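You operate a simulated robot arm through the tools that you are given. There is no shell and no other tool. Be economical: measure what you need, move in short steps, check, and stop when the job is done.

You are at the controls of a simulated robot arm. One attempt, no reset.

Task
Put the brass weight labelled "185 g" from the top of the beech bench on top of the blue pad and the brass weight that says "155 g" on top of the knob roller there.
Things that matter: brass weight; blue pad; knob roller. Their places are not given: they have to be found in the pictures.

It is judged by the outcome, as a careful person would: the job done as asked, and still so three seconds after it is handed in. It fails if anything else is knocked over, pushed out of place, dropped, spilled or broken.

Robot
A 7-joint arm with a two-finger parallel gripper, fixed in place. Base frame: the origin is at the foot of the arm, x ahead of it, y to its left, z up; the work surface is at about z = 0. Units: cm, degrees, N and s.
With the tool pointing down near the work surface it reaches from about 24 to 62 cm from the base axis. Its first joint turns from -66.0 to 66.0 degrees. Payload 2.6 kg.
The tool frame sits at the grasp point between the pads (the TCP): z along the fingers, y along the line on which they close. The tips reach 3 cm beyond it. The gripper opens to 9.4 cm. The fingers are 2.8 cm wide and 1 cm thick; the gripper's body (5 by 9.6 cm) begins 5.5 cm behind the TCP.
Orientation is that of the tool frame in the base frame, as a unit quaternion [x, y, z, w]. With the fingers straight down and closing along the base's y, the tool's x points along the base's -x, its y along +y and its z along -z.

Tools
- The arm moves only by the tool step_arm. Its argument "moves" is a list of rows, each a list of 7 numbers: the shift along the base's x, y, z in cm, then the turn, a rotation vector about the base's x, y, z in degrees, then the closure in counts, from 0 (fully open) to 255 (shut). In form: [[dx, dy, dz, wx, wy, wz, hand], ...]. A call has 1 to 20 rows; each row shifts and turns the commanded pose from where the row before left it. A row lasts 0.2 s, in which the tool goes at most 5 cm and 8.6 degrees; a call with a longer step from one row to the next is refused whole, and so is a gripper value outside its range. Where a pose cannot be reached the arm comes as near as it can. A force on the tool above 40 N (or 10 N above the force at the start of the call, whichever is more), or a blocked arm, ends the call early, and 0.2 s more pass. The fingers move at their own pace (about 7.2 cm/s each) and stop on an object; they squeeze with about 34 N. The grip force told is the motor's: it shows also when the fingers shut on nothing. Time passes only in rows, and 0.2 s behind the last, so rows that do not move let the fingers close. It gives the time, the measured TCP pose, the force on the tool (base axes), the opening and the grip force at its end, in the units of the frame above (readings bear some noise), and new pictures: "show" is both (left out), scene, wrist or none.
- Cameras (640 x 400 px; columns grow to the right, rows downward): "scene" is fixed at [0.96, 42.02, 58.12]; the picture's right is [-0.94, -0.35, 0.00], its down [-0.20, 0.53, -0.83] and it looks along [0.29, -0.77, -0.56] (base axes); focal length 353 px, centre (320, 200). "wrist" rides on the gripper at [-3.7, 0, -5.8] in the tool frame; the picture's right is [0.00, -1.00, 0.00], its down [0.97, 0.00, -0.24] and it looks along [0.24, 0.00, 0.97] (tool axes); focal length 218 px, centre (320, 200).
- probe_pixels(camera, pixels): there is no depth. For up to 12 entries [column, row, z] of the newest picture of that camera ("zoom" is the newest enlarged one), the place [x, y] in the base frame at which the ray of that pixel passes the height z, good to about 0.2 cm, but the place of the scene camera against the robot may be out by one fixed shift of up to 1.8 cm in any direction. The clock stands still meanwhile.
- inspect(camera, box): a new picture of the part [left, top, right, bottom] of that camera's present view, enlarged. The clock stands still meanwhile.
- sign_off(): hands the job in; it is judged then, once.

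Keep the steps short. Do not move on a guess: measure, check each grasp and each placing, and mend mistakes. In all there are 60 turns and 120 pictures (those below and enlarged ones count). Leave the gripper open and the arm clear of the work at the hand-in unless told otherwise, and finish with a single line.

The tools are called after "Request:" as name(argument=value, ...) on one line, values as JSON. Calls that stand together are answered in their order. step_arm: Moves the arm, as the interface text tells. Its arguments: {"type":"object","properties":{"moves":{"type":"array","items":{"type":"array","items":{"type":"number"}}},"show":{"type":"string","enum":["both","scene","wrist","none"]}},"required":["moves"]} The other tools are called the same way: probe_pixels (camera, pixels) gives the place at which the rays of pixels pass given heights; inspect (camera, box) takes an enlarged picture of a part of a camera's view; sign_off () hands the job in.

At the start:

```text
time: 0.0
position: [29.27, -27.45, 29.25]
tool_rot: [0.001, 1.0, 0.001, -0.001]
ft_force: [0.5, 1.1, 0.4]
finger_gap: 9.41
grasp_force: 0.0
```

scene: 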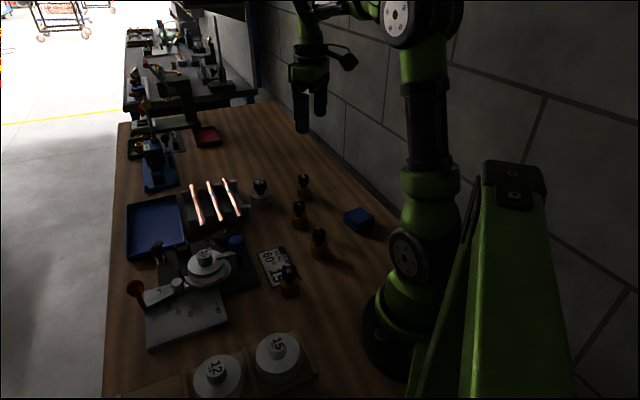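
wrist: 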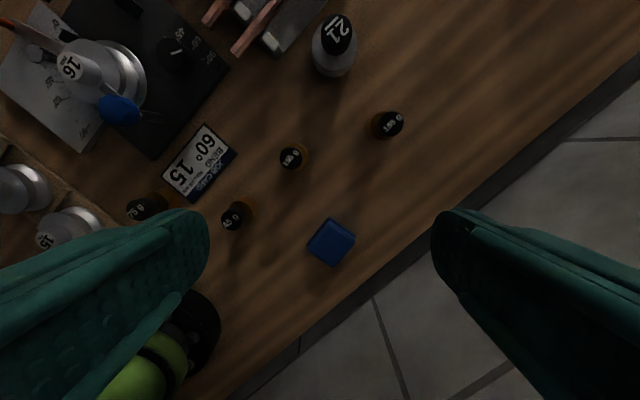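

I see four small brass weights with black tops, a blue square and a bending jig. I'll enlarge them to read the labels and find the knob roller.

Request:
inspect(camera="wrist", box=[120, 80, 440, 280])

Request:
inspect(camera="wrist", box=[0, 0, 240, 150])

Request:
inspect(camera="scene", box=[120, 170, 400, 345])

```text
2.00 times, centred on (280, 180) of wrist
```

zoom: 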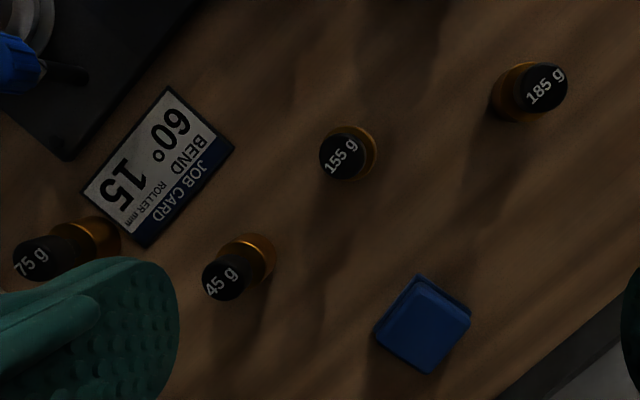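

```text
2.67 times, centred on (120, 75) of wrist
```

zoom: 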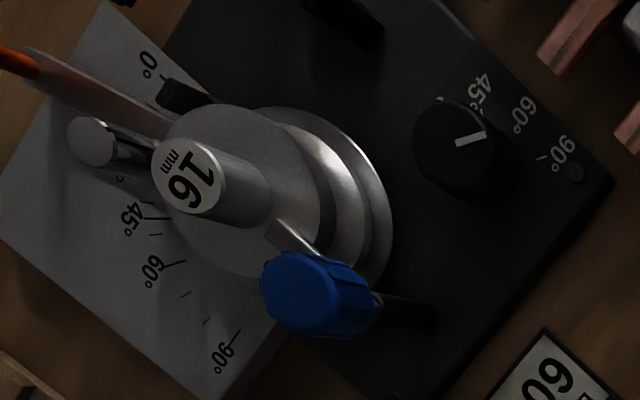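

```text
2.29 times, centred on (260, 258) of scene
```

zoom: 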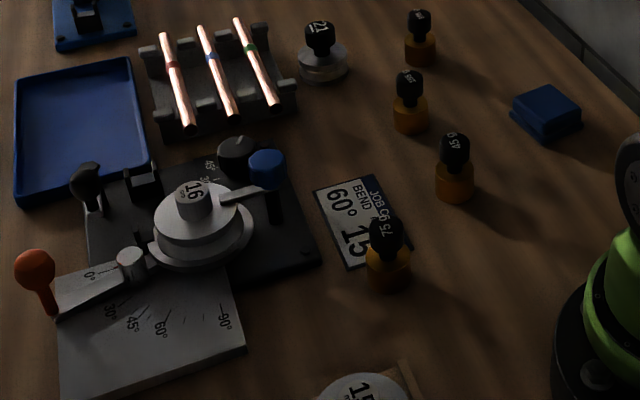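

The 185 g weight is at wrist (390,123), the 155 g at (292,157), the blue pad at (331,242). The roller "21" with a black knob is at (335,50). I'll probe these at several heights.

Request:
probe_pixels(camera="wrist", pixels=[[382, 127, 0], [392, 122, 5], [296, 156, 0], [291, 158, 5], [331, 242, 1.5], [333, 65, 0], [338, 35, 5], [338, 35, 7]])

Request:
probe_pixels(camera="scene", pixels=[[304, 196, 0], [303, 177, 5], [299, 226, 0], [299, 205, 5], [357, 216, 2], [261, 203, 0], [260, 183, 5], [260, 183, 7]])

Request:
inspect(camera="scene", box=[240, 160, 400, 260])

Request:
inspect(camera="wrist", box=[280, 0, 440, 100])

```text
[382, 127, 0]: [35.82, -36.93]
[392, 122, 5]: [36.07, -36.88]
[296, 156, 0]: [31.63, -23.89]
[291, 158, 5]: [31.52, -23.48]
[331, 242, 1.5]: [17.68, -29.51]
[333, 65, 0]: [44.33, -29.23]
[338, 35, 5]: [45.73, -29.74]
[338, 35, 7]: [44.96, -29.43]
```

```text
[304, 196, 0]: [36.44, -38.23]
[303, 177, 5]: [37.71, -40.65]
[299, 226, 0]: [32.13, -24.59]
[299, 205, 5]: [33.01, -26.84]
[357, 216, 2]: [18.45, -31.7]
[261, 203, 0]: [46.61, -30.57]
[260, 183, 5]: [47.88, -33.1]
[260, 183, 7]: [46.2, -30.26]
```

```text
4.00 times, centred on (320, 210) of scene
```

zoom: 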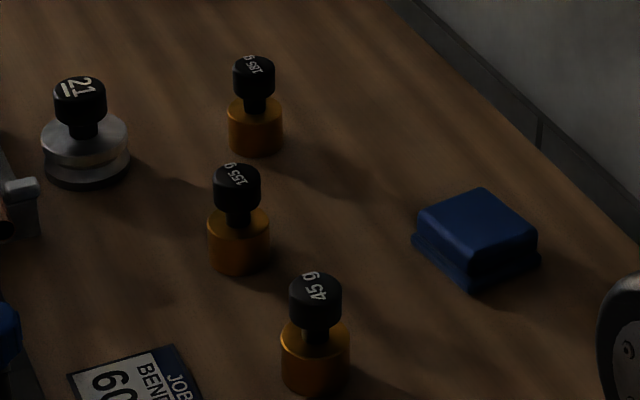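

```text
4.00 times, centred on (360, 50) of wrist
```

zoom: 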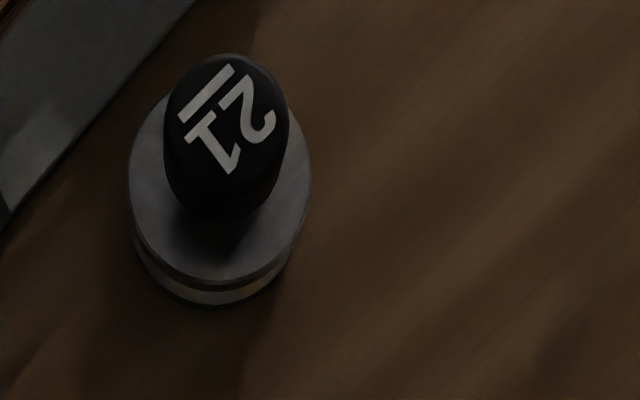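

The 185 g weight stands near (36,-37), the 155 g near (31.6,-23.7), the pad near (17.7,-29.5) and the knob roller near (44.7,-29.4). I'll hover over the 185 g weight for a close look.

Request:
step_arm(moves=[[1.4, -1.9, -2.6, 0, 0, 0, 0], [1.4, -1.9, -2.6, 0, 0, 0, 0], [1.4, -1.9, -2.6, 0, 0, 0, 0], [1.4, -1.9, -2.6, 0, 0, 0, 0], [1.1, -1.9, -2.6, 0, 0, 0, 0], [0, 0, 0, 0, 0, 0, 0]], show="wrist")

```text
time: 1.4
position: [36.05, -37.06, 16.16]
tool_rot: [0.0, 1.0, 0.0, 0.0]
ft_force: [-0.3, -0.5, 0.3]
finger_gap: 9.36
grasp_force: 0.1
```

wrist: 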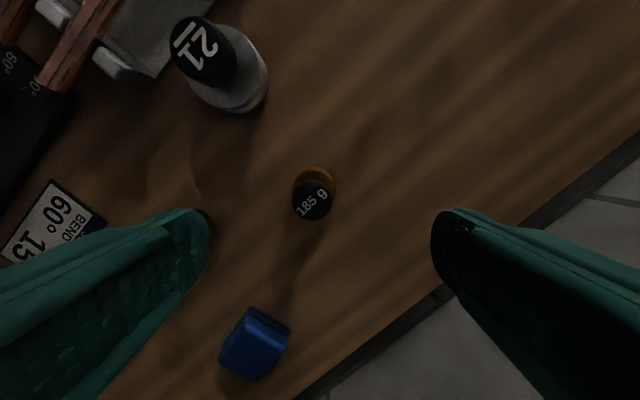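

The 185 g weight shows at (312,198). I'll enlarge it to get its centre.

Request:
inspect(camera="wrist", box=[240, 140, 400, 240])

Request:
inspect(camera="wrist", box=[150, 0, 310, 100])

```text
4.00 times, centred on (320, 190) of wrist
```

zoom: 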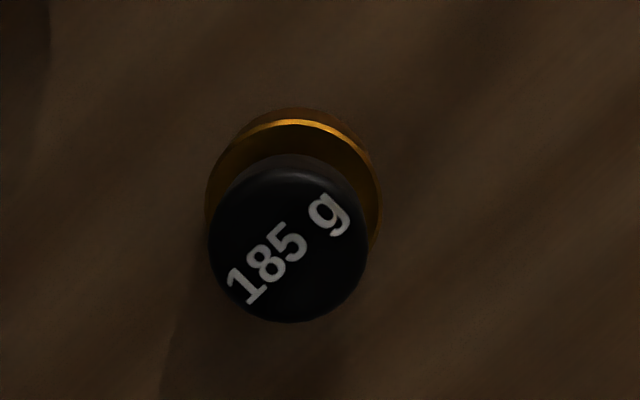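

```text
4.00 times, centred on (230, 50) of wrist
```

zoom: 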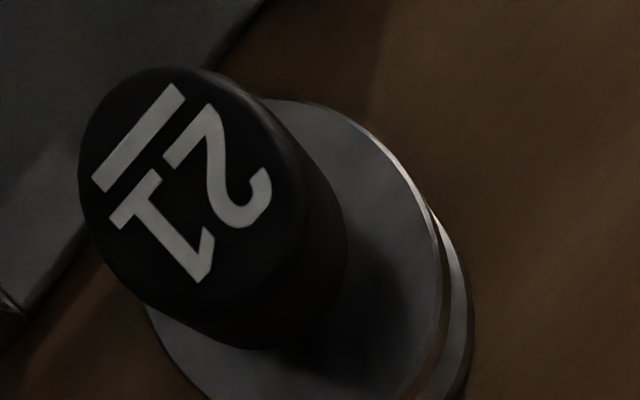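

Request:
probe_pixels(camera="wrist", pixels=[[312, 200.75, 4], [312, 200.75, 5], [312, 200.75, 6], [313.3, 191.5, 2], [313.3, 191.5, 3], [320, 166.8, 0], [291.2, 191.5, 2.5], [335.5, 191.5, 2.5], [292.2, 200, 5], [332, 200, 5]])

```text
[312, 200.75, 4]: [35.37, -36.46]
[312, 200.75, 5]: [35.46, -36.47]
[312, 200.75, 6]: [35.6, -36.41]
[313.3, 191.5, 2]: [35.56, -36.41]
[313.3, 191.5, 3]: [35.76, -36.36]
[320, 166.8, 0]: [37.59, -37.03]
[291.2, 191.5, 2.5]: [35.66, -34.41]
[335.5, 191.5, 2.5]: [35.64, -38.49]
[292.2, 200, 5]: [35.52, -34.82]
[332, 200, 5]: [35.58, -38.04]
```

The weight is about 6 cm tall, with a body about 4 cm across, centred near (35.65,-36.4). I'll centre on it and go down so the tips sit beside the body, without closing.

Request:
step_arm(moves=[[-0.4, 0.66, 0, 0, 0, 0, 0], [0, 0, -2.5, 0, 0, 0, 0], [0, 0, -2.5, 0, 0, 0, 0], [0, 0, -2.5, 0, 0, 0, 0], [0, 0, 0, 0, 0, 0, 0]], show="wrist")

```text
time: 2.6
position: [35.69, -36.21, 8.76]
tool_rot: [0.0, 1.0, 0.0, 0.0]
ft_force: [-0.5, -0.2, 0.4]
finger_gap: 9.4
grasp_force: 0.1
```

wrist: 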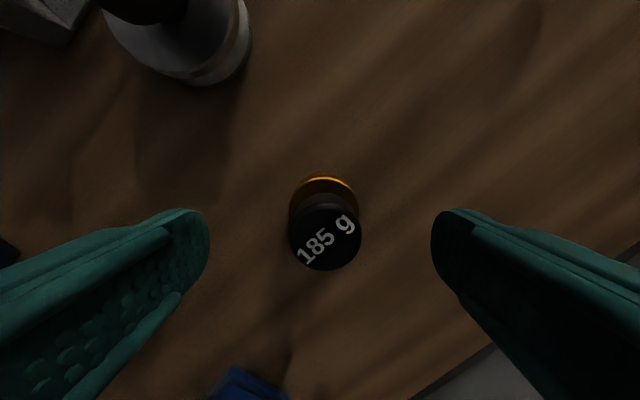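

Request:
inspect(camera="wrist", box=[264, 160, 392, 240])

Request:
probe_pixels(camera="wrist", pixels=[[325, 237, 4], [325, 237, 5], [325, 237, 6], [323.5, 212, 2], [323.5, 212, 3], [289, 212, 2.5], [358, 212, 2.5]])

```text
5.00 times, centred on (328, 200) of wrist
```

zoom: 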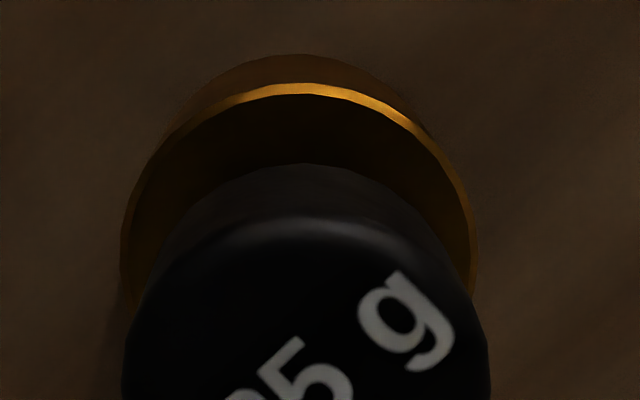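

```text
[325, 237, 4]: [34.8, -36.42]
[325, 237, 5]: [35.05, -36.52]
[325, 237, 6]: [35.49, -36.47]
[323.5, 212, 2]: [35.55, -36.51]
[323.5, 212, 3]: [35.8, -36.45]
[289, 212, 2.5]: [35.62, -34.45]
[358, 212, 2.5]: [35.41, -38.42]
```

Centre is confirmed at (35.55,-36.46). I'll go down to z≈3.6 and close on the body.

Request:
step_arm(moves=[[-0.12, -0.24, -1.5, 0, 0, 0, 0], [0, 0, -1.5, 0, 0, 0, 0], [0, 0, -1.3, 0, 0, 0, 0], [0, 0, -0.8, 0, 0, 0, 0], [0, 0, 0, 0, 0, 0, 0], [0, 0, 0, 0, 0, 0, 255], [0, 0, 0, 0, 0, 0, 255], [0, 0, 0, 0, 0, 0, 255], [0, 0, 0, 0, 0, 0, 255]], show="wrist")

```text
time: 4.6
position: [35.55, -36.51, 3.55]
tool_rot: [-0.001, 1.0, 0.0, 0.0]
ft_force: [0.0, -0.3, 0.1]
finger_gap: 3.91
grasp_force: 34.1
```

wrist: 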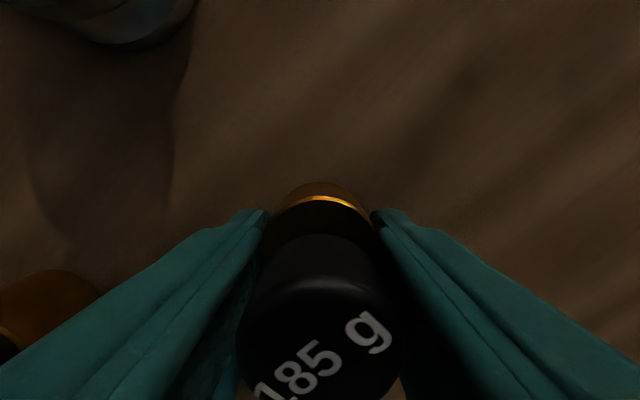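

Gripped, gap 3.91 cm at 34 N. I'll lift and move toward the pad.

Request:
step_arm(moves=[[0, 0, 1, 0, 0, 0, 255], [0, 0, 2, 0, 0, 0, 255], [0, 0, 3, 0, 0, 0, 255], [0, 0, 3, 0, 0, 0, 255], [-2, 0.8, 3, 0, 0, 0, 255], [-2.5, 1, 1.5, 0, 0, 0, 255], [-2.5, 1, 0, 0, 0, 0, 255], [-2.5, 1, 0, 0, 0, 0, 255], [0, 0, 0, 0, 0, 0, 255]])

```text
time: 6.6
position: [25.75, -32.63, 17.14]
tool_rot: [-0.001, 1.0, 0.0, 0.0]
ft_force: [0.0, 0.2, -0.6]
finger_gap: 0.0
grasp_force: 33.0
```

scene: 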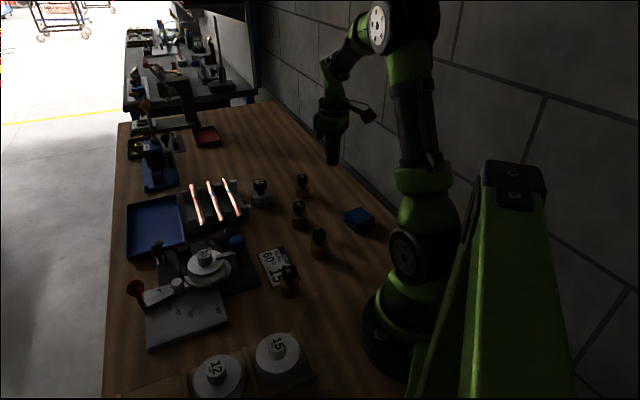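
wrist: 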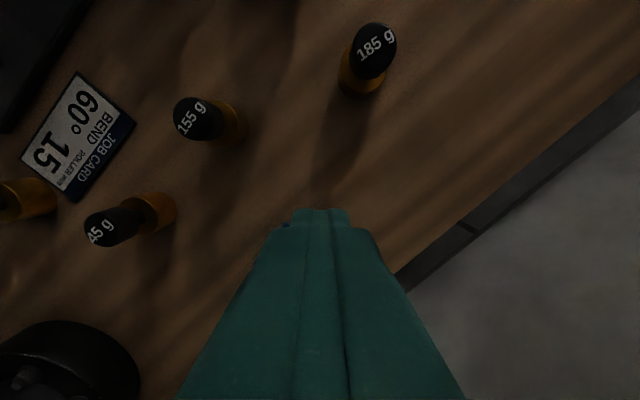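

The weight slipped out during the lift. It still stands upright at its place, now at (370,60) in the wrist view. The brass body seems slippery, so I'll grip the black knob instead. I'll open and check the weight's shape first.

Request:
step_arm(moves=[[2.5, -1, 0, 0, 0, 0, 0], [2.5, -1, 0, 0, 0, 0, 0], [2.4, -0.9, 0, 0, 0, 0, 0], [2.4, -0.9, 0, 0, 0, 0, 0], [0, 0, 0, 0, 0, 0, 0], [0, 0, 0, 0, 0, 0, 0]], show="wrist")

Request:
inspect(camera="scene", box=[264, 160, 344, 210])

Request:
inspect(camera="wrist", box=[240, 140, 400, 240])

```text
time: 8.0
position: [35.84, -36.45, 17.2]
tool_rot: [0.0, 1.0, 0.0, 0.001]
ft_force: [1.1, -0.6, 0.1]
finger_gap: 9.4
grasp_force: 0.1
```

wrist: 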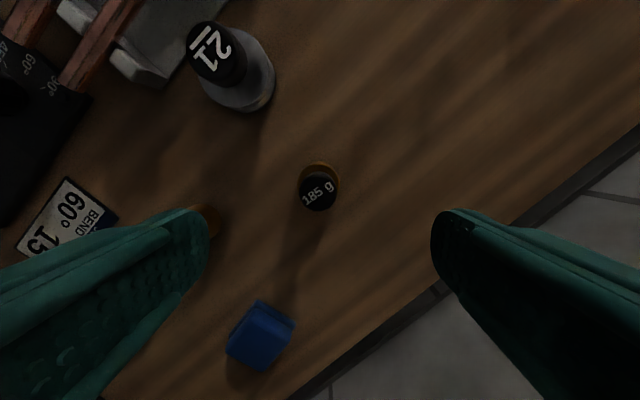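

```text
8.00 times, centred on (304, 185) of scene
```

zoom: 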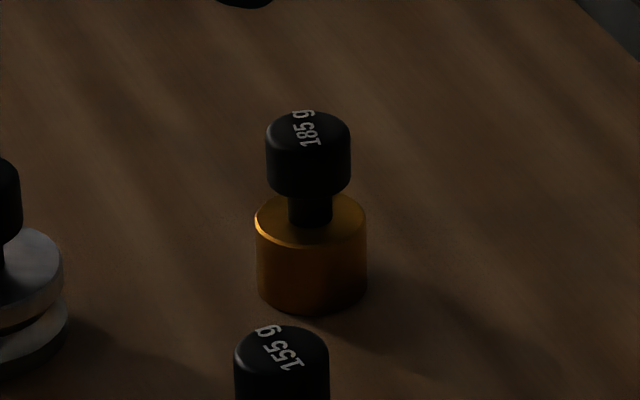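

```text
4.00 times, centred on (320, 190) of wrist
```

zoom: 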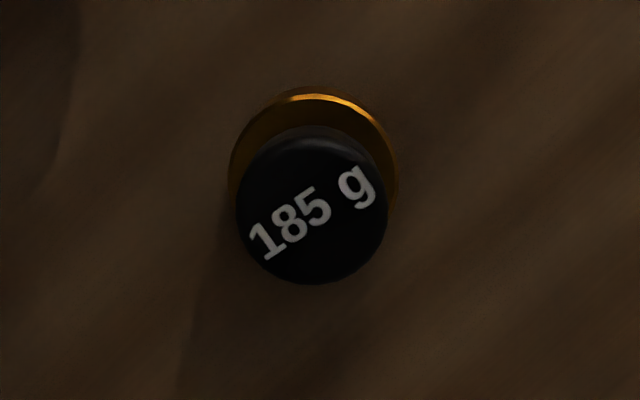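

The knob spans z≈4.5–6.05, the neck 2.55–4.5. I'll measure the weight's present place.

Request:
probe_pixels(camera="wrist", pixels=[[318, 192, 6], [318.5, 183.5, 2.5], [254, 340, 1.5]])

Request:
step_arm(moves=[[0, 0, -3, 0, 0, 0, 0], [0, 0, -2, 0, 0, 0, 0], [0, 0, -1.5, 0, 0, 0, 0], [0, 0, 0, 0, 0, 0, 0]], show="wrist")

Request:
inspect(camera="wrist", box=[240, 140, 400, 240])

```text
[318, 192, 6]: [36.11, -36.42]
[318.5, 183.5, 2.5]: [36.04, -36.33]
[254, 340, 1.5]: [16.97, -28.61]
```

```text
time: 9.0
position: [35.79, -36.49, 10.63]
tool_rot: [0.0, 1.0, 0.0, 0.0]
ft_force: [-0.3, -0.4, -0.3]
finger_gap: 9.38
grasp_force: 0.0
```

wrist: 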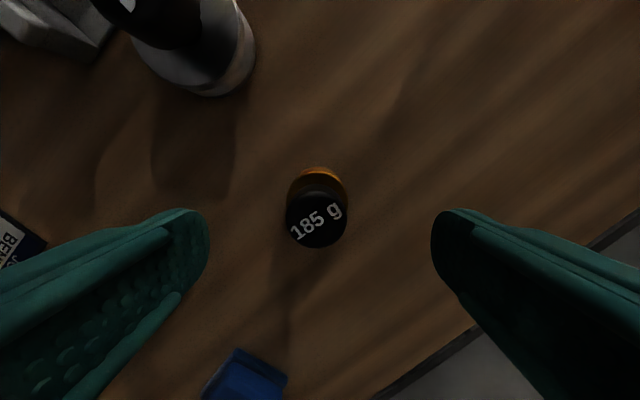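

```text
4.00 times, centred on (320, 190) of wrist
```

zoom: 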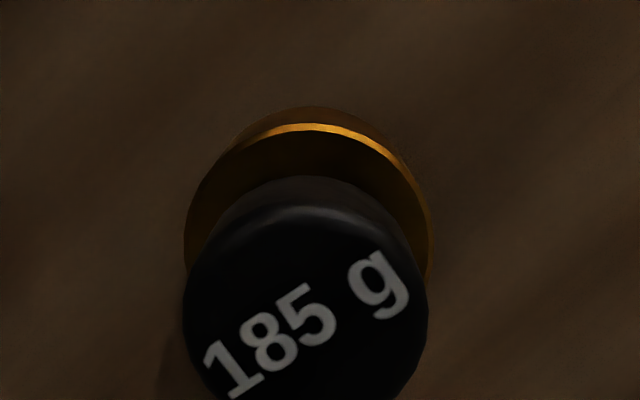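

Request:
probe_pixels(camera="wrist", pixels=[[316.5, 219, 6], [317, 201.5, 2.5]])

```text
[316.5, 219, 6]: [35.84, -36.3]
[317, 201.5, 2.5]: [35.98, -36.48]
```

Centre is (35.9,-36.4). I'll go down to z≈6.0 so the tips sit at the neck, close on the knob and lift a little.

Request:
step_arm(moves=[[0.1, 0.08, -1.6, 0, 0, 0, 0], [0, 0, -1.6, 0, 0, 0, 0], [0, 0, -1.3, 0, 0, 0, 0], [0, 0, 0, 0, 0, 0, 0], [0, 0, 0, 0, 0, 0, 200], [0, 0, 0, 0, 0, 0, 255], [0, 0, 0, 0, 0, 0, 255], [0, 0, 0, 0, 0, 0, 255], [0, 0, 0, 0, 0, 0, 255]], show="wrist")

Request:
step_arm(moves=[[0, 0, 0.3, 0, 0, 0, 255], [0, 0, 0.5, 0, 0, 0, 255], [0, 0, 0.7, 0, 0, 0, 255], [0, 0, 0, 0, 0, 0, 255], [0, 0, 0, 0, 0, 0, 255], [0, 0, 0, 0, 0, 0, 255]])

```text
time: 11.0
position: [35.87, -36.47, 6.12]
tool_rot: [-0.001, 1.0, 0.001, 0.0]
ft_force: [1.0, -0.3, 0.1]
finger_gap: 2.92
grasp_force: 33.9
```

wrist: 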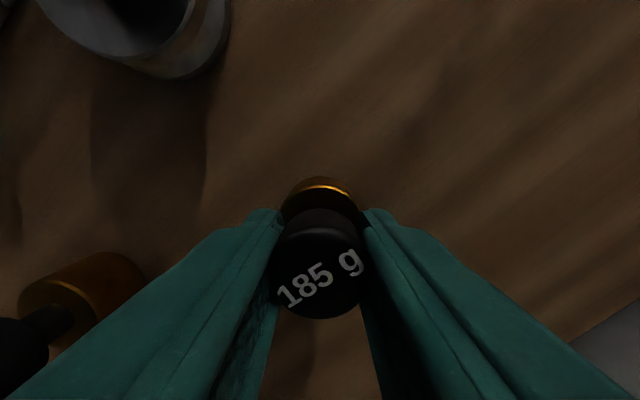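

```text
time: 12.4
position: [35.88, -36.45, 7.61]
tool_rot: [0.0, 1.0, 0.0, 0.0]
ft_force: [-0.3, 0.1, -1.9]
finger_gap: 2.93
grasp_force: 34.0
```

scene: 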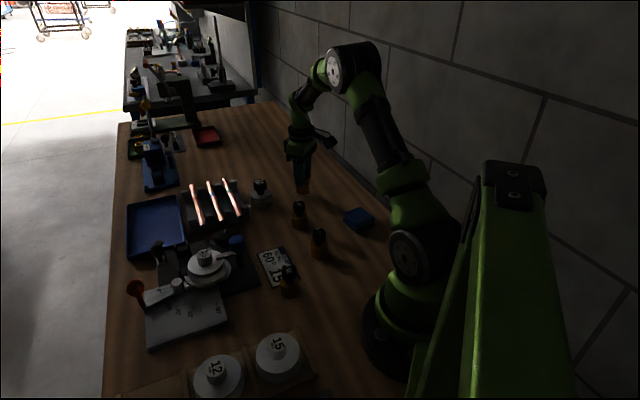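
wrist: 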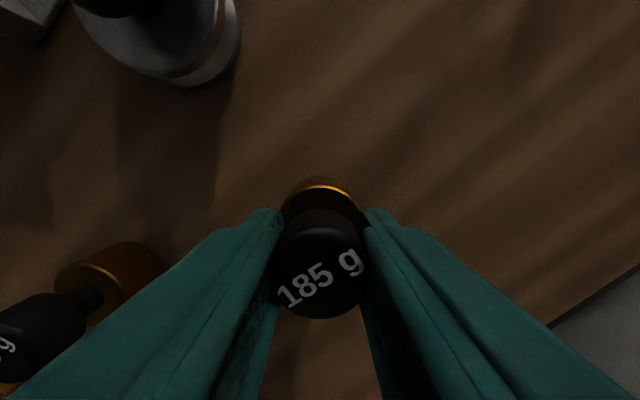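

The weight is held: gap 2.93 cm and 1.9 N of load. I'll lift and shift in −x to a place beside the pad where the wrist camera can see it.

Request:
step_arm(moves=[[0, 0, 1, 0, 0, 0, 255], [0, 0, 1.5, 0, 0, 0, 255], [-0.5, 0, 2, 0, 0, 0, 255], [-1, -0.2, 2, 0, 0, 0, 255], [-1.5, -0.2, 1, 0, 0, 0, 255], [-1.5, -0.2, 0, 0, 0, 0, 255], [-1.5, -0.2, 0, 0, 0, 0, 255], [-1.5, -0.2, 0, 0, 0, 0, 255], [-1.5, -0.2, 0, 0, 0, 0, 255], [-1.5, -0.2, 0, 0, 0, 0, 255], [-1.5, -0.2, 0, 0, 0, 0, 255], [-1.5, 0, 0, 0, 0, 0, 255], [-1.5, 0, 0, 0, 0, 0, 255], [0, 0, 0, 0, 0, 0, 255]], show="wrist")

Request:
inspect(camera="wrist", box=[120, 140, 320, 265])

```text
time: 15.4
position: [20.81, -37.97, 15.09]
tool_rot: [0.001, 1.0, 0.0, 0.0]
ft_force: [-0.3, 1.0, -1.5]
finger_gap: 2.91
grasp_force: 34.8
```

wrist: 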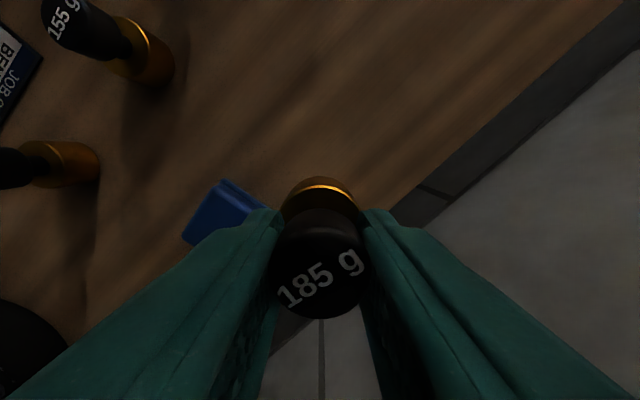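

```text
3.20 times, centred on (220, 202) of wrist
```

zoom: 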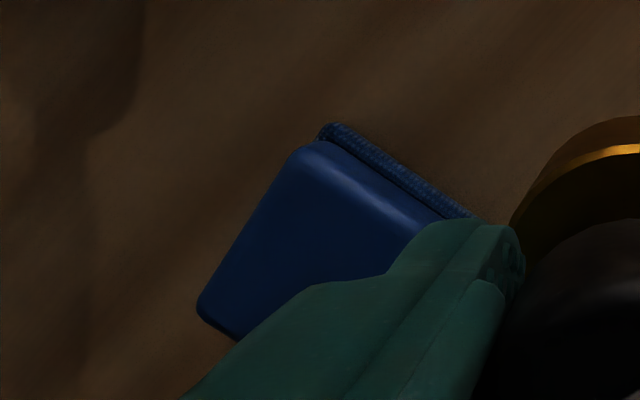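

Request:
probe_pixels(camera="zoom", pixels=[[312, 146, 2.5], [206, 300, 2.5], [420, 212, 2.5], [325, 124, 0.5], [470, 212, 0.5], [312, 146, 3], [206, 300, 3]])

Request:
inspect(camera="scene", box=[328, 195, 392, 235])

```text
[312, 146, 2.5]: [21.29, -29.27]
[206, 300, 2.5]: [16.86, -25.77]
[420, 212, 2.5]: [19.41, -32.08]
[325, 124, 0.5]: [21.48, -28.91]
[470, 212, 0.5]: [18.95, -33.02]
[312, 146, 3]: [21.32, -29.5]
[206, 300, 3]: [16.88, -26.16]
```

```text
10.00 times, centred on (360, 215) of scene
```

zoom: 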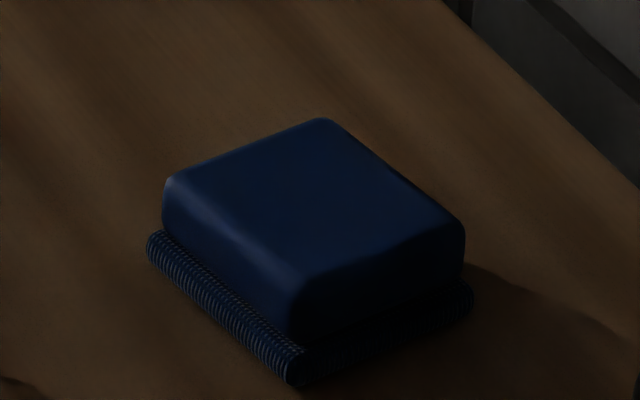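

Request:
probe_pixels(camera="zoom", pixels=[[168, 182, 3], [325, 118, 3], [465, 225, 3], [293, 278, 3], [316, 199, 3], [316, 199, 2.5]])

```text
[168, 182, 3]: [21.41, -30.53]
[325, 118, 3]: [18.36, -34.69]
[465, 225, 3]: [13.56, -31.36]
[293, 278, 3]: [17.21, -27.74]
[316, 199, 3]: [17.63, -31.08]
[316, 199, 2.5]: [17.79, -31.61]
```

The pad is partly hidden by the finger. I'll turn the tool 48° so the pad shows in clear view.

Request:
step_arm(moves=[[0, 0, 0, 0, 0, 8, 255], [0, 0, 0, 0, 0, 8, 255], [0, 0, 0, 0, 0, 8, 255], [0, 0, 0, 0, 0, 8, 255], [0, 0, 0, 0, 0, 8, 255], [0, 0, 0, 0, 0, 8, 255], [0, 0, 0, 0, 0, 0, 255]], show="wrist")

Request:
inspect(camera="wrist", box=[120, 100, 320, 225])

```text
time: 17.0
position: [20.88, -38.16, 15.13]
tool_rot: [-0.408, 0.913, 0.0, 0.0]
ft_force: [0.6, 0.8, -2.2]
finger_gap: 2.9
grasp_force: 34.0
```

wrist: 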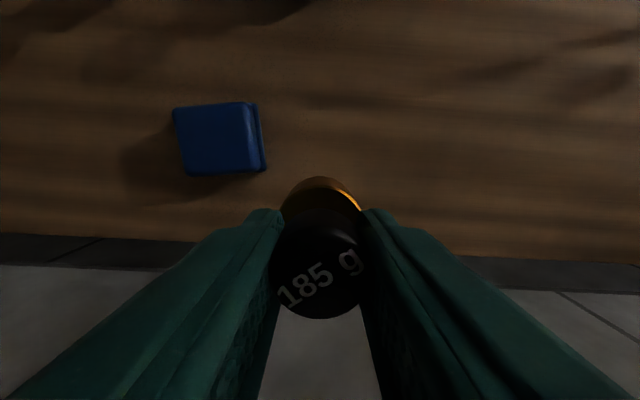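

```text
3.20 times, centred on (220, 162) of wrist
```

zoom: 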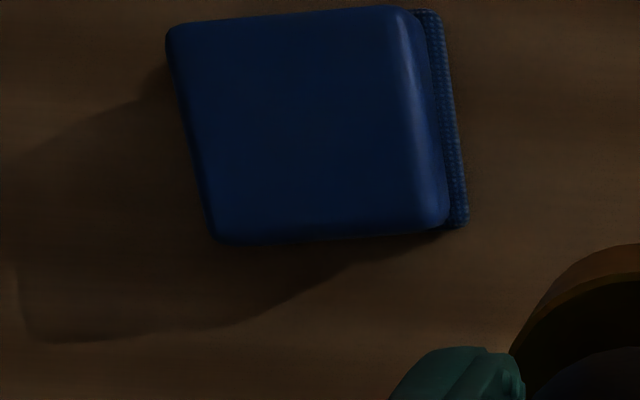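

Request:
probe_pixels(camera="zoom", pixels=[[172, 28, 3], [400, 10, 3], [435, 225, 3], [215, 241, 3], [305, 125, 2.5], [305, 125, 3], [427, 10, 0.7], [465, 226, 0.7]])

```text
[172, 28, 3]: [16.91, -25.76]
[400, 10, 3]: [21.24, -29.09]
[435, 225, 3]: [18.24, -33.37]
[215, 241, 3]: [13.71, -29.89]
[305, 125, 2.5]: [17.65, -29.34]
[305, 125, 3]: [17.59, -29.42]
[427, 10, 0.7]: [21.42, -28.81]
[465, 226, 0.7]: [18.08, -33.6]
```

Pad centre is (17.5,-29.5) with the top at about z=3. I'll move above it and come down to just over it.

Request:
step_arm(moves=[[-0.6, 1.5, 0, 0, 0, 0, 255], [-0.7, 1.8, 0, 0, 0, 0, 255], [-0.7, 1.8, 0, 0, 0, 0, 255], [-0.7, 1.8, 0, 0, 0, 0, 255], [-0.68, 1.76, 0, 0, 0, 0, 255], [0, 0, -1.5, 0, 0, 0, 255], [0, 0, -1.5, 0, 0, 0, 255], [0, 0, -1.3, 0, 0, 0, 255], [0, 0, 0, 0, 0, 0, 255]])

Request:
inspect(camera="scene", box=[312, 160, 408, 220])

```text
time: 19.0
position: [17.49, -29.42, 10.93]
tool_rot: [-0.407, 0.913, 0.001, 0.0]
ft_force: [-0.5, 0.4, -1.3]
finger_gap: 2.89
grasp_force: 34.1
```

scene: 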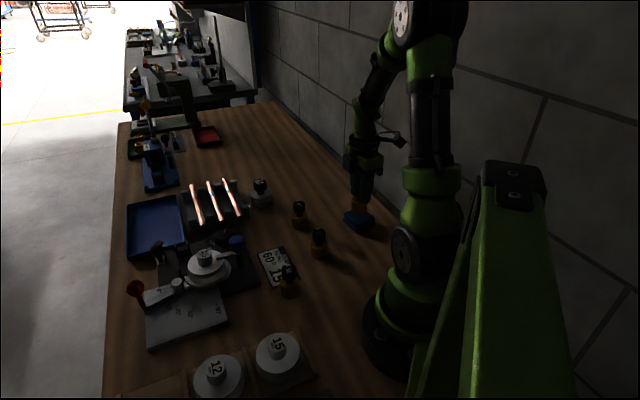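
wrist: 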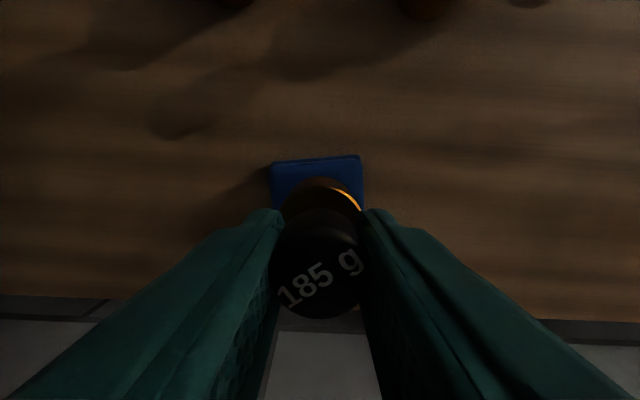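

```text
6.67 times, centred on (360, 190) of scene
```

zoom: 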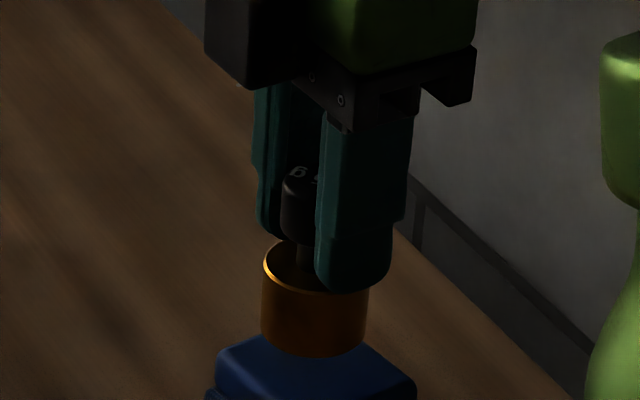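

The weight is centred over the pad and about 1.8 cm above it. I'll lower it in small steps and watch the force.

Request:
step_arm(moves=[[0, 0, -0.4, 0, 0, 0, 255], [0, 0, -0.4, 0, 0, 0, 255], [0, 0, -0.3, 0, 0, 0, 255], [0, 0, -0.2, 0, 0, 0, 255], [0, 0, 0, 0, 0, 0, 255]], show="none")

Request:
step_arm(moves=[[0, 0, -0.15, 0, 0, 0, 255], [0, 0, -0.15, 0, 0, 0, 255], [0, 0, 0, 0, 0, 0, 255]], show="scene")

Request:
inspect(camera="scene", box=[312, 170, 408, 230])

```text
time: 20.2
position: [17.46, -29.37, 9.51]
tool_rot: [-0.407, 0.914, 0.0, 0.001]
ft_force: [-0.3, -0.3, -2.5]
finger_gap: 2.92
grasp_force: 34.0
```

```text
time: 21.0
position: [17.46, -29.37, 9.28]
tool_rot: [-0.407, 0.913, -0.001, 0.0]
ft_force: [0.1, -0.2, -2.1]
finger_gap: 2.89
grasp_force: 33.9
```

scene: 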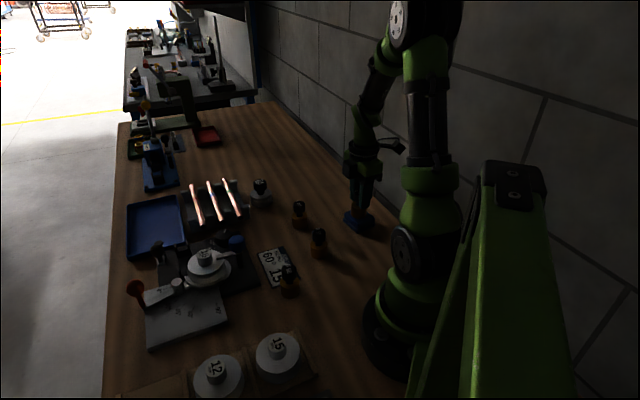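

```text
6.67 times, centred on (360, 200) of scene
```

zoom: 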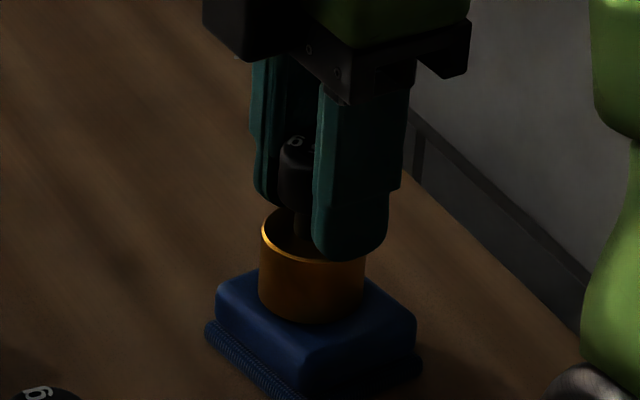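

It is not in contact yet (force still −2 N). I'll lower further.

Request:
step_arm(moves=[[0, 0, -0.12, 0, 0, 0, 255], [0, 0, -0.12, 0, 0, 0, 255], [0, 0, 0, 0, 0, 0, 255]], show="none")

Request:
step_arm(moves=[[0, 0, -0.1, 0, 0, 0, 255], [0, 0, 0, 0, 0, 0, 255]], show="none")

```text
time: 21.8
position: [17.53, -29.37, 9.08]
tool_rot: [-0.407, 0.913, -0.001, 0.0]
ft_force: [-3.1, 6.3, 21.6]
finger_gap: 2.93
grasp_force: 34.0
```

```text
time: 22.4
position: [17.5, -29.44, 8.99]
tool_rot: [-0.407, 0.913, -0.001, 0.0]
ft_force: [-3.3, 2.5, 25.2]
finger_gap: 2.94
grasp_force: 34.2
```

It is in contact at TCP z≈9.1. I'll ease up slightly, open and rise straight up.

Request:
step_arm(moves=[[0, 0, 0.12, 0, 0, 0, 255], [0, 0, 0, 0, 0, 0, 150], [0, 0, 0, 0, 0, 0, 80], [0, 0, 0, 0, 0, 0, 0], [0, 0, 0, 0, 0, 0, 0], [0, 0, 0, 0, 0, 0, 0], [0, 0, 1, 0, 0, 0, 0], [0, 0, 2, 0, 0, 0, 0], [0, 0, 3, 0, 0, 0, 0], [0, 0, 0, 0, 0, 0, 0]])

Request:
inspect(camera="scene", box=[312, 170, 408, 230])

```text
time: 24.6
position: [17.55, -29.35, 15.13]
tool_rot: [-0.407, 0.913, 0.0, 0.0]
ft_force: [-0.7, 1.2, 0.2]
finger_gap: 9.41
grasp_force: 0.1
```

scene: 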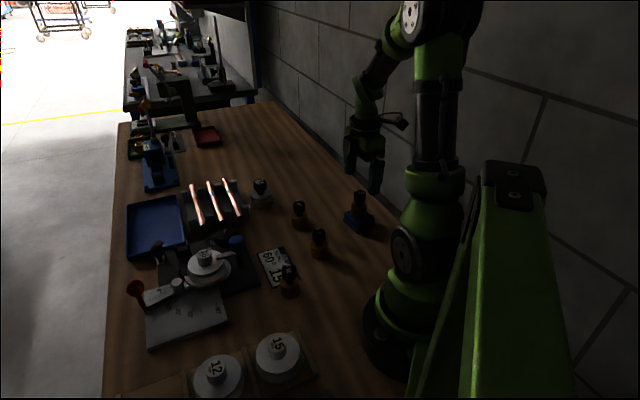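
wrist: 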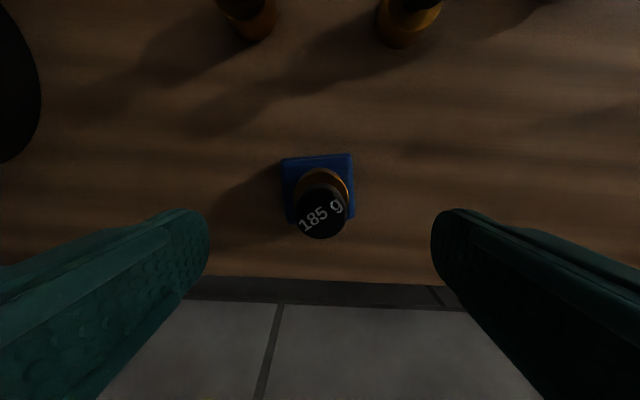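

```text
6.67 times, centred on (360, 200) of scene
```

zoom: 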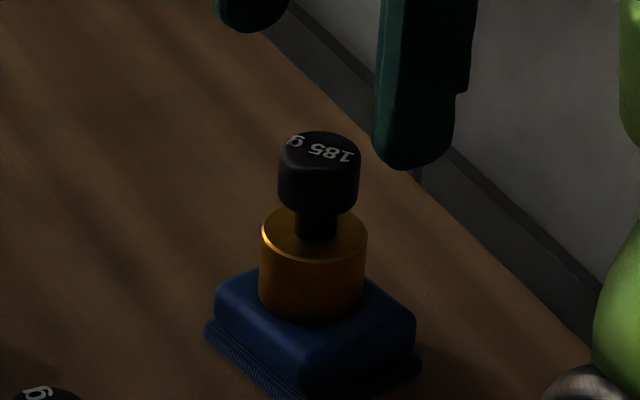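

The 185 g weight stands centred on the pad. Next I'll move above the 155 g weight, turning the tool back.

Request:
step_arm(moves=[[0, 0, 2, 0, 0, 0, 0], [2.3, 1, 0, 0, 0, -8, 0], [2.3, 1, 0, 0, 0, -8, 0], [2.3, 1, 0, 0, 0, -8, 0], [2.3, 1, 0, 0, 0, -8, 0], [2.3, 1, 0, 0, 0, -8, 0], [2.3, 0.9, 0, 0, 0, -8, 0], [0, 0, 0, 0, 0, 0, 0]], show="wrist")

Request:
inspect(camera="wrist", box=[240, 140, 400, 240])

```text
time: 26.4
position: [31.25, -23.42, 17.16]
tool_rot: [0.0, 1.0, 0.001, 0.0]
ft_force: [0.0, 0.1, -0.2]
finger_gap: 9.41
grasp_force: 0.1
```

wrist: 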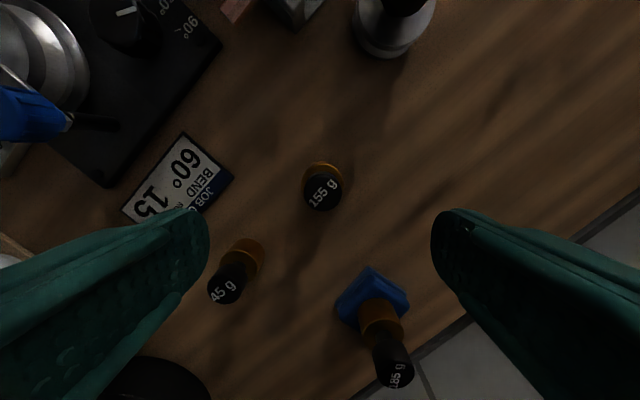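

```text
4.00 times, centred on (320, 190) of wrist
```

zoom: 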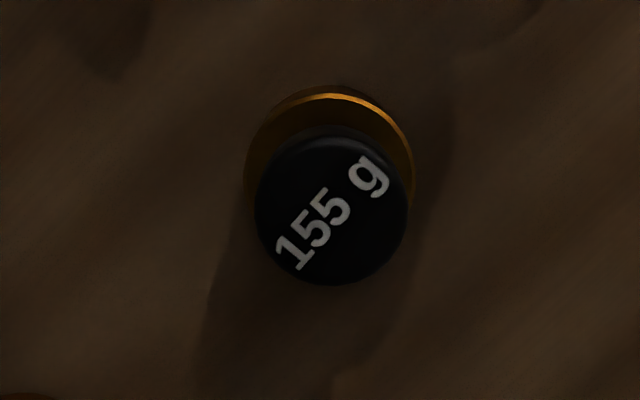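

The 155 g weight is near (31.35,-23.65). I'll come down part way and recheck.

Request:
step_arm(moves=[[0.1, -0.22, -2, 0, 0, 0, 0], [0, 0, -2.5, 0, 0, 0, 0], [0, 0, -2, 0, 0, 0, 0], [0, 0, 0, 0, 0, 0, 0]], show="wrist")

Request:
inspect(camera="wrist", box=[240, 150, 400, 250])

Request:
inspect(camera="scene", box=[240, 160, 352, 230])

```text
time: 27.4
position: [31.33, -23.7, 10.46]
tool_rot: [0.0, 1.0, 0.0, 0.0]
ft_force: [-0.5, -0.4, 0.1]
finger_gap: 9.37
grasp_force: 0.0
```

wrist: 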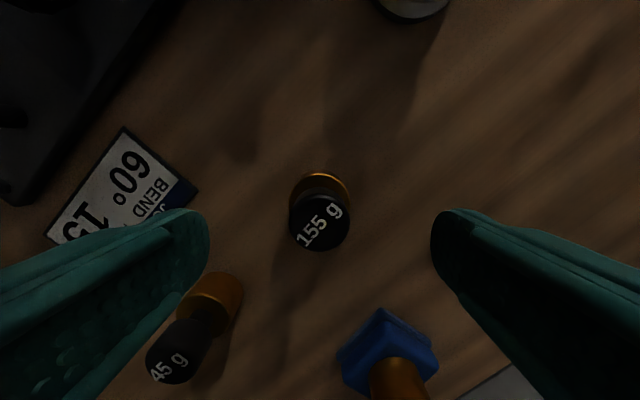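

```text
4.00 times, centred on (320, 200) of wrist
```

zoom: 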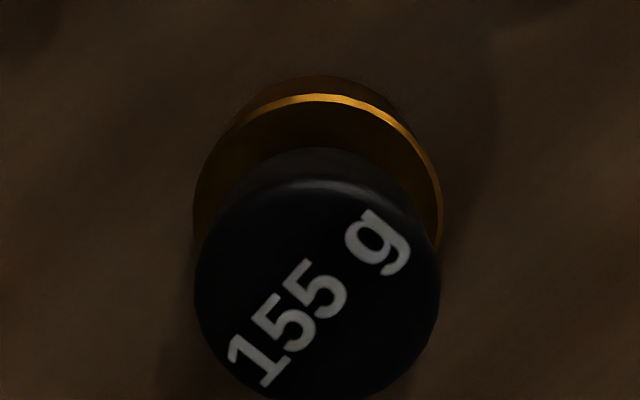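

```text
5.71 times, centred on (296, 195) of scene
```

zoom: 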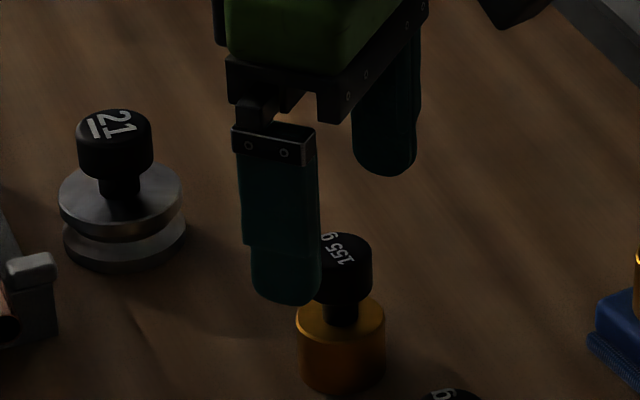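

It is centred. I'll go down to z≈6.05, close on the knob and test-lift.

Request:
step_arm(moves=[[0, 0, -1.6, 0, 0, 0, 0], [0, 0, -1.6, 0, 0, 0, 0], [0, 0, -1.2, 0, 0, 0, 0], [0, 0, 0, 0, 0, 0, 0], [0, 0, 0, 0, 0, 0, 200], [0, 0, 0, 0, 0, 0, 255], [0, 0, 0, 0, 0, 0, 255], [0, 0, 0, 0, 0, 0, 255], [0, 0, 0, 0, 0, 0, 255]], show="none")

Request:
step_arm(moves=[[0, 0, 0.3, 0, 0, 0, 255], [0, 0, 0.5, 0, 0, 0, 255], [0, 0, 0.7, 0, 0, 0, 255], [0, 0, 0, 0, 0, 0, 255], [0, 0, 0, 0, 0, 0, 255]])

```text
time: 29.4
position: [31.38, -23.62, 6.22]
tool_rot: [0.0, 1.0, 0.0, 0.001]
ft_force: [-0.2, 0.0, 0.0]
finger_gap: 2.86
grasp_force: 34.0
```

```text
time: 30.6
position: [31.41, -23.78, 7.65]
tool_rot: [-0.001, 1.0, -0.001, 0.001]
ft_force: [0.5, -0.3, -1.0]
finger_gap: 2.86
grasp_force: 33.5
```

scene: 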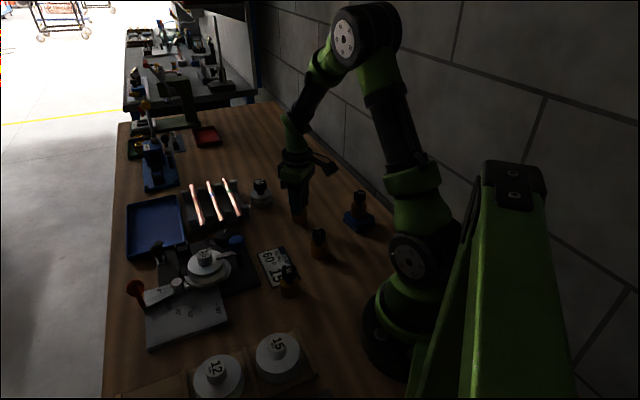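
wrist: 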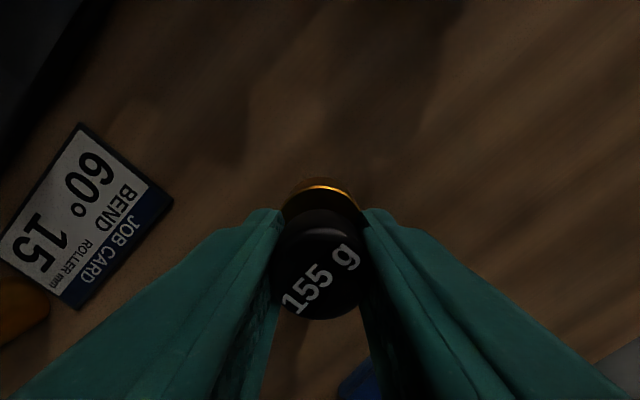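

The 155 g weight is held. I'll raise it and move short of the knob roller to measure the roller's knob.

Request:
step_arm(moves=[[0, 0, 1.5, 0, 0, 0, 255], [0, 0, 2, 0, 0, 0, 255], [0, 0, 2, 0, 0, 0, 255], [0, 0, 2, 0, 0, 0, 255], [0, 0, 2, 0, 0, 0, 255], [0.8, -0.5, 1.5, 0, 0, 0, 255], [1.5, -1, 0.5, 0, 0, 0, 255], [1.5, -1, 0, 0, 0, 0, 255], [1.5, -1, 0, 0, 0, 0, 255], [1.5, -1, 0, 0, 0, 0, 255], [1.2, -1, 0, 0, 0, 0, 255], [0, 0, 0, 0, 0, 0, 255]], show="wrist")

Request:
inspect(camera="wrist", box=[240, 80, 400, 180])

```text
time: 33.2
position: [39.48, -29.25, 19.02]
tool_rot: [0.0, 1.0, 0.0, 0.0]
ft_force: [0.2, 0.4, -2.2]
finger_gap: 2.88
grasp_force: 34.4
```

wrist: 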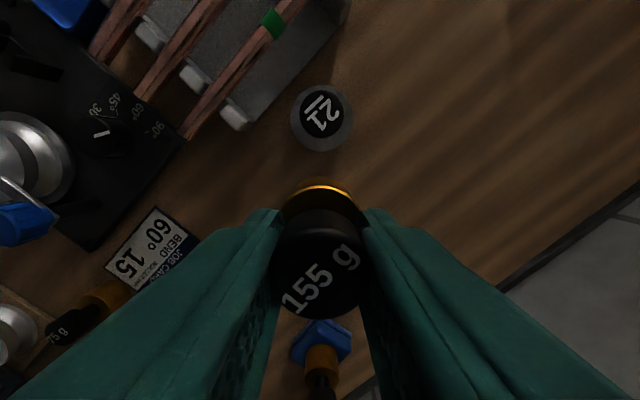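

```text
4.00 times, centred on (320, 130) of wrist
```

zoom: 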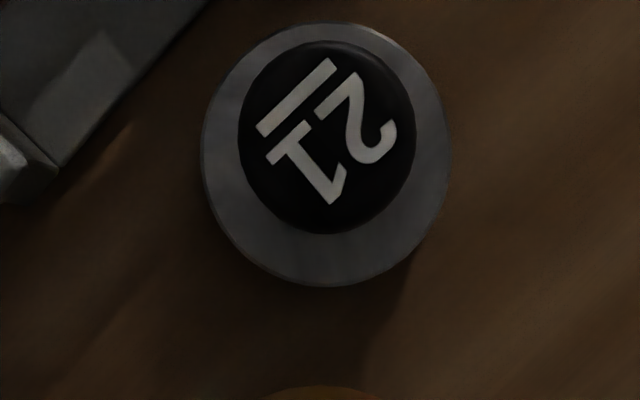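

Request:
probe_pixels(camera="zoom", pixels=[[327, 138, 6], [327, 138, 6.5], [239, 138, 6.2], [416, 138, 6.2], [327, 41, 6.2], [327, 234, 6.2], [326, 153, 3]])

```text
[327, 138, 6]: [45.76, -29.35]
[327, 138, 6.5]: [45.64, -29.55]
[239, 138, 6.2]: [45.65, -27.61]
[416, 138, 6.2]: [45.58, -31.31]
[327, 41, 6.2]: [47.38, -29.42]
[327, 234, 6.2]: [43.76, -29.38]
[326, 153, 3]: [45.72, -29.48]
```

The roller's knob is centred at (45.63,-29.43), 3.7 cm across, with its top at about z=6.2. I'll move over it and come down to about 1 cm above.

Request:
step_arm(moves=[[1.2, -0.18, 0, 0, 0, 0, 255], [1.5, 0, 0, 0, 0, 0, 255], [1.5, 0, 0, 0, 0, 0, 255], [1.2, 0, 0, 0, 0, 0, 255], [0.75, 0, 0, 0, 0, 0, 255], [0, 0, 0, 0, 0, 0, 255], [0, 0, -1.5, 0, 0, 0, 255], [0, 0, -1.5, 0, 0, 0, 255], [0, 0, -1.5, 0, 0, 0, 255], [0, 0, -0.9, 0, 0, 0, 255], [0, 0, 0, 0, 0, 0, 255]])

Request:
inspect(camera="scene", box=[212, 150, 308, 210])

Request:
inspect(camera="wrist", box=[240, 130, 400, 230])

```text
time: 35.6
position: [45.6, -29.46, 13.65]
tool_rot: [0.0, 1.0, 0.0, 0.0]
ft_force: [0.5, -0.1, -1.0]
finger_gap: 2.87
grasp_force: 34.0
```

scene: 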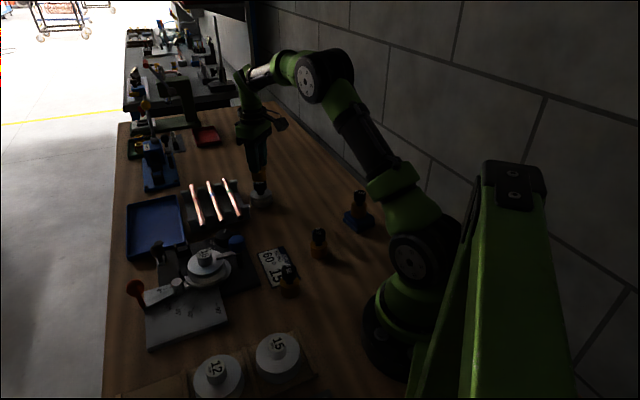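
wrist: 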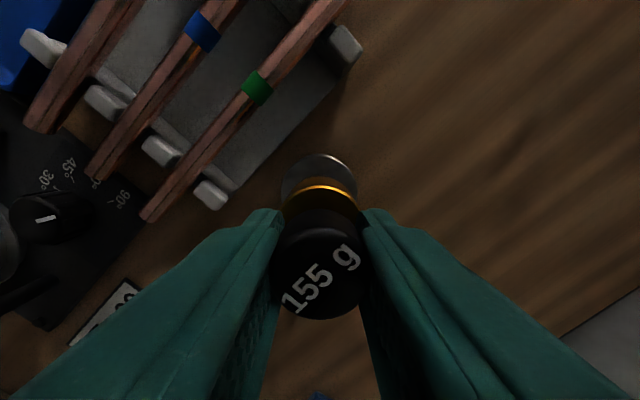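

```text
6.67 times, centred on (260, 180) of scene
```

zoom: 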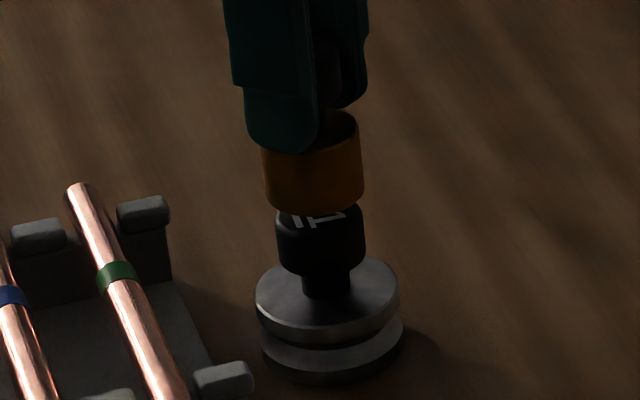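

```text
4.00 times, centred on (320, 180) of wrist
```

zoom: 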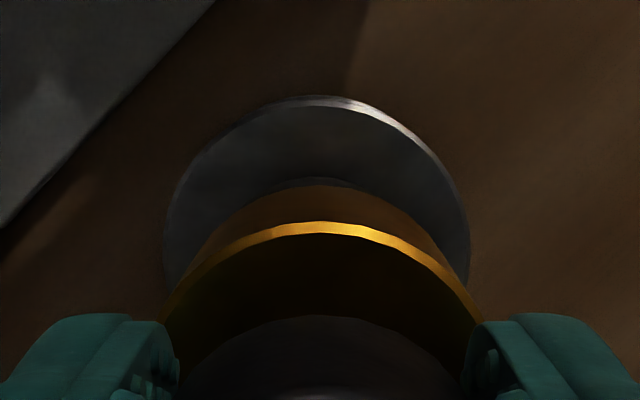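

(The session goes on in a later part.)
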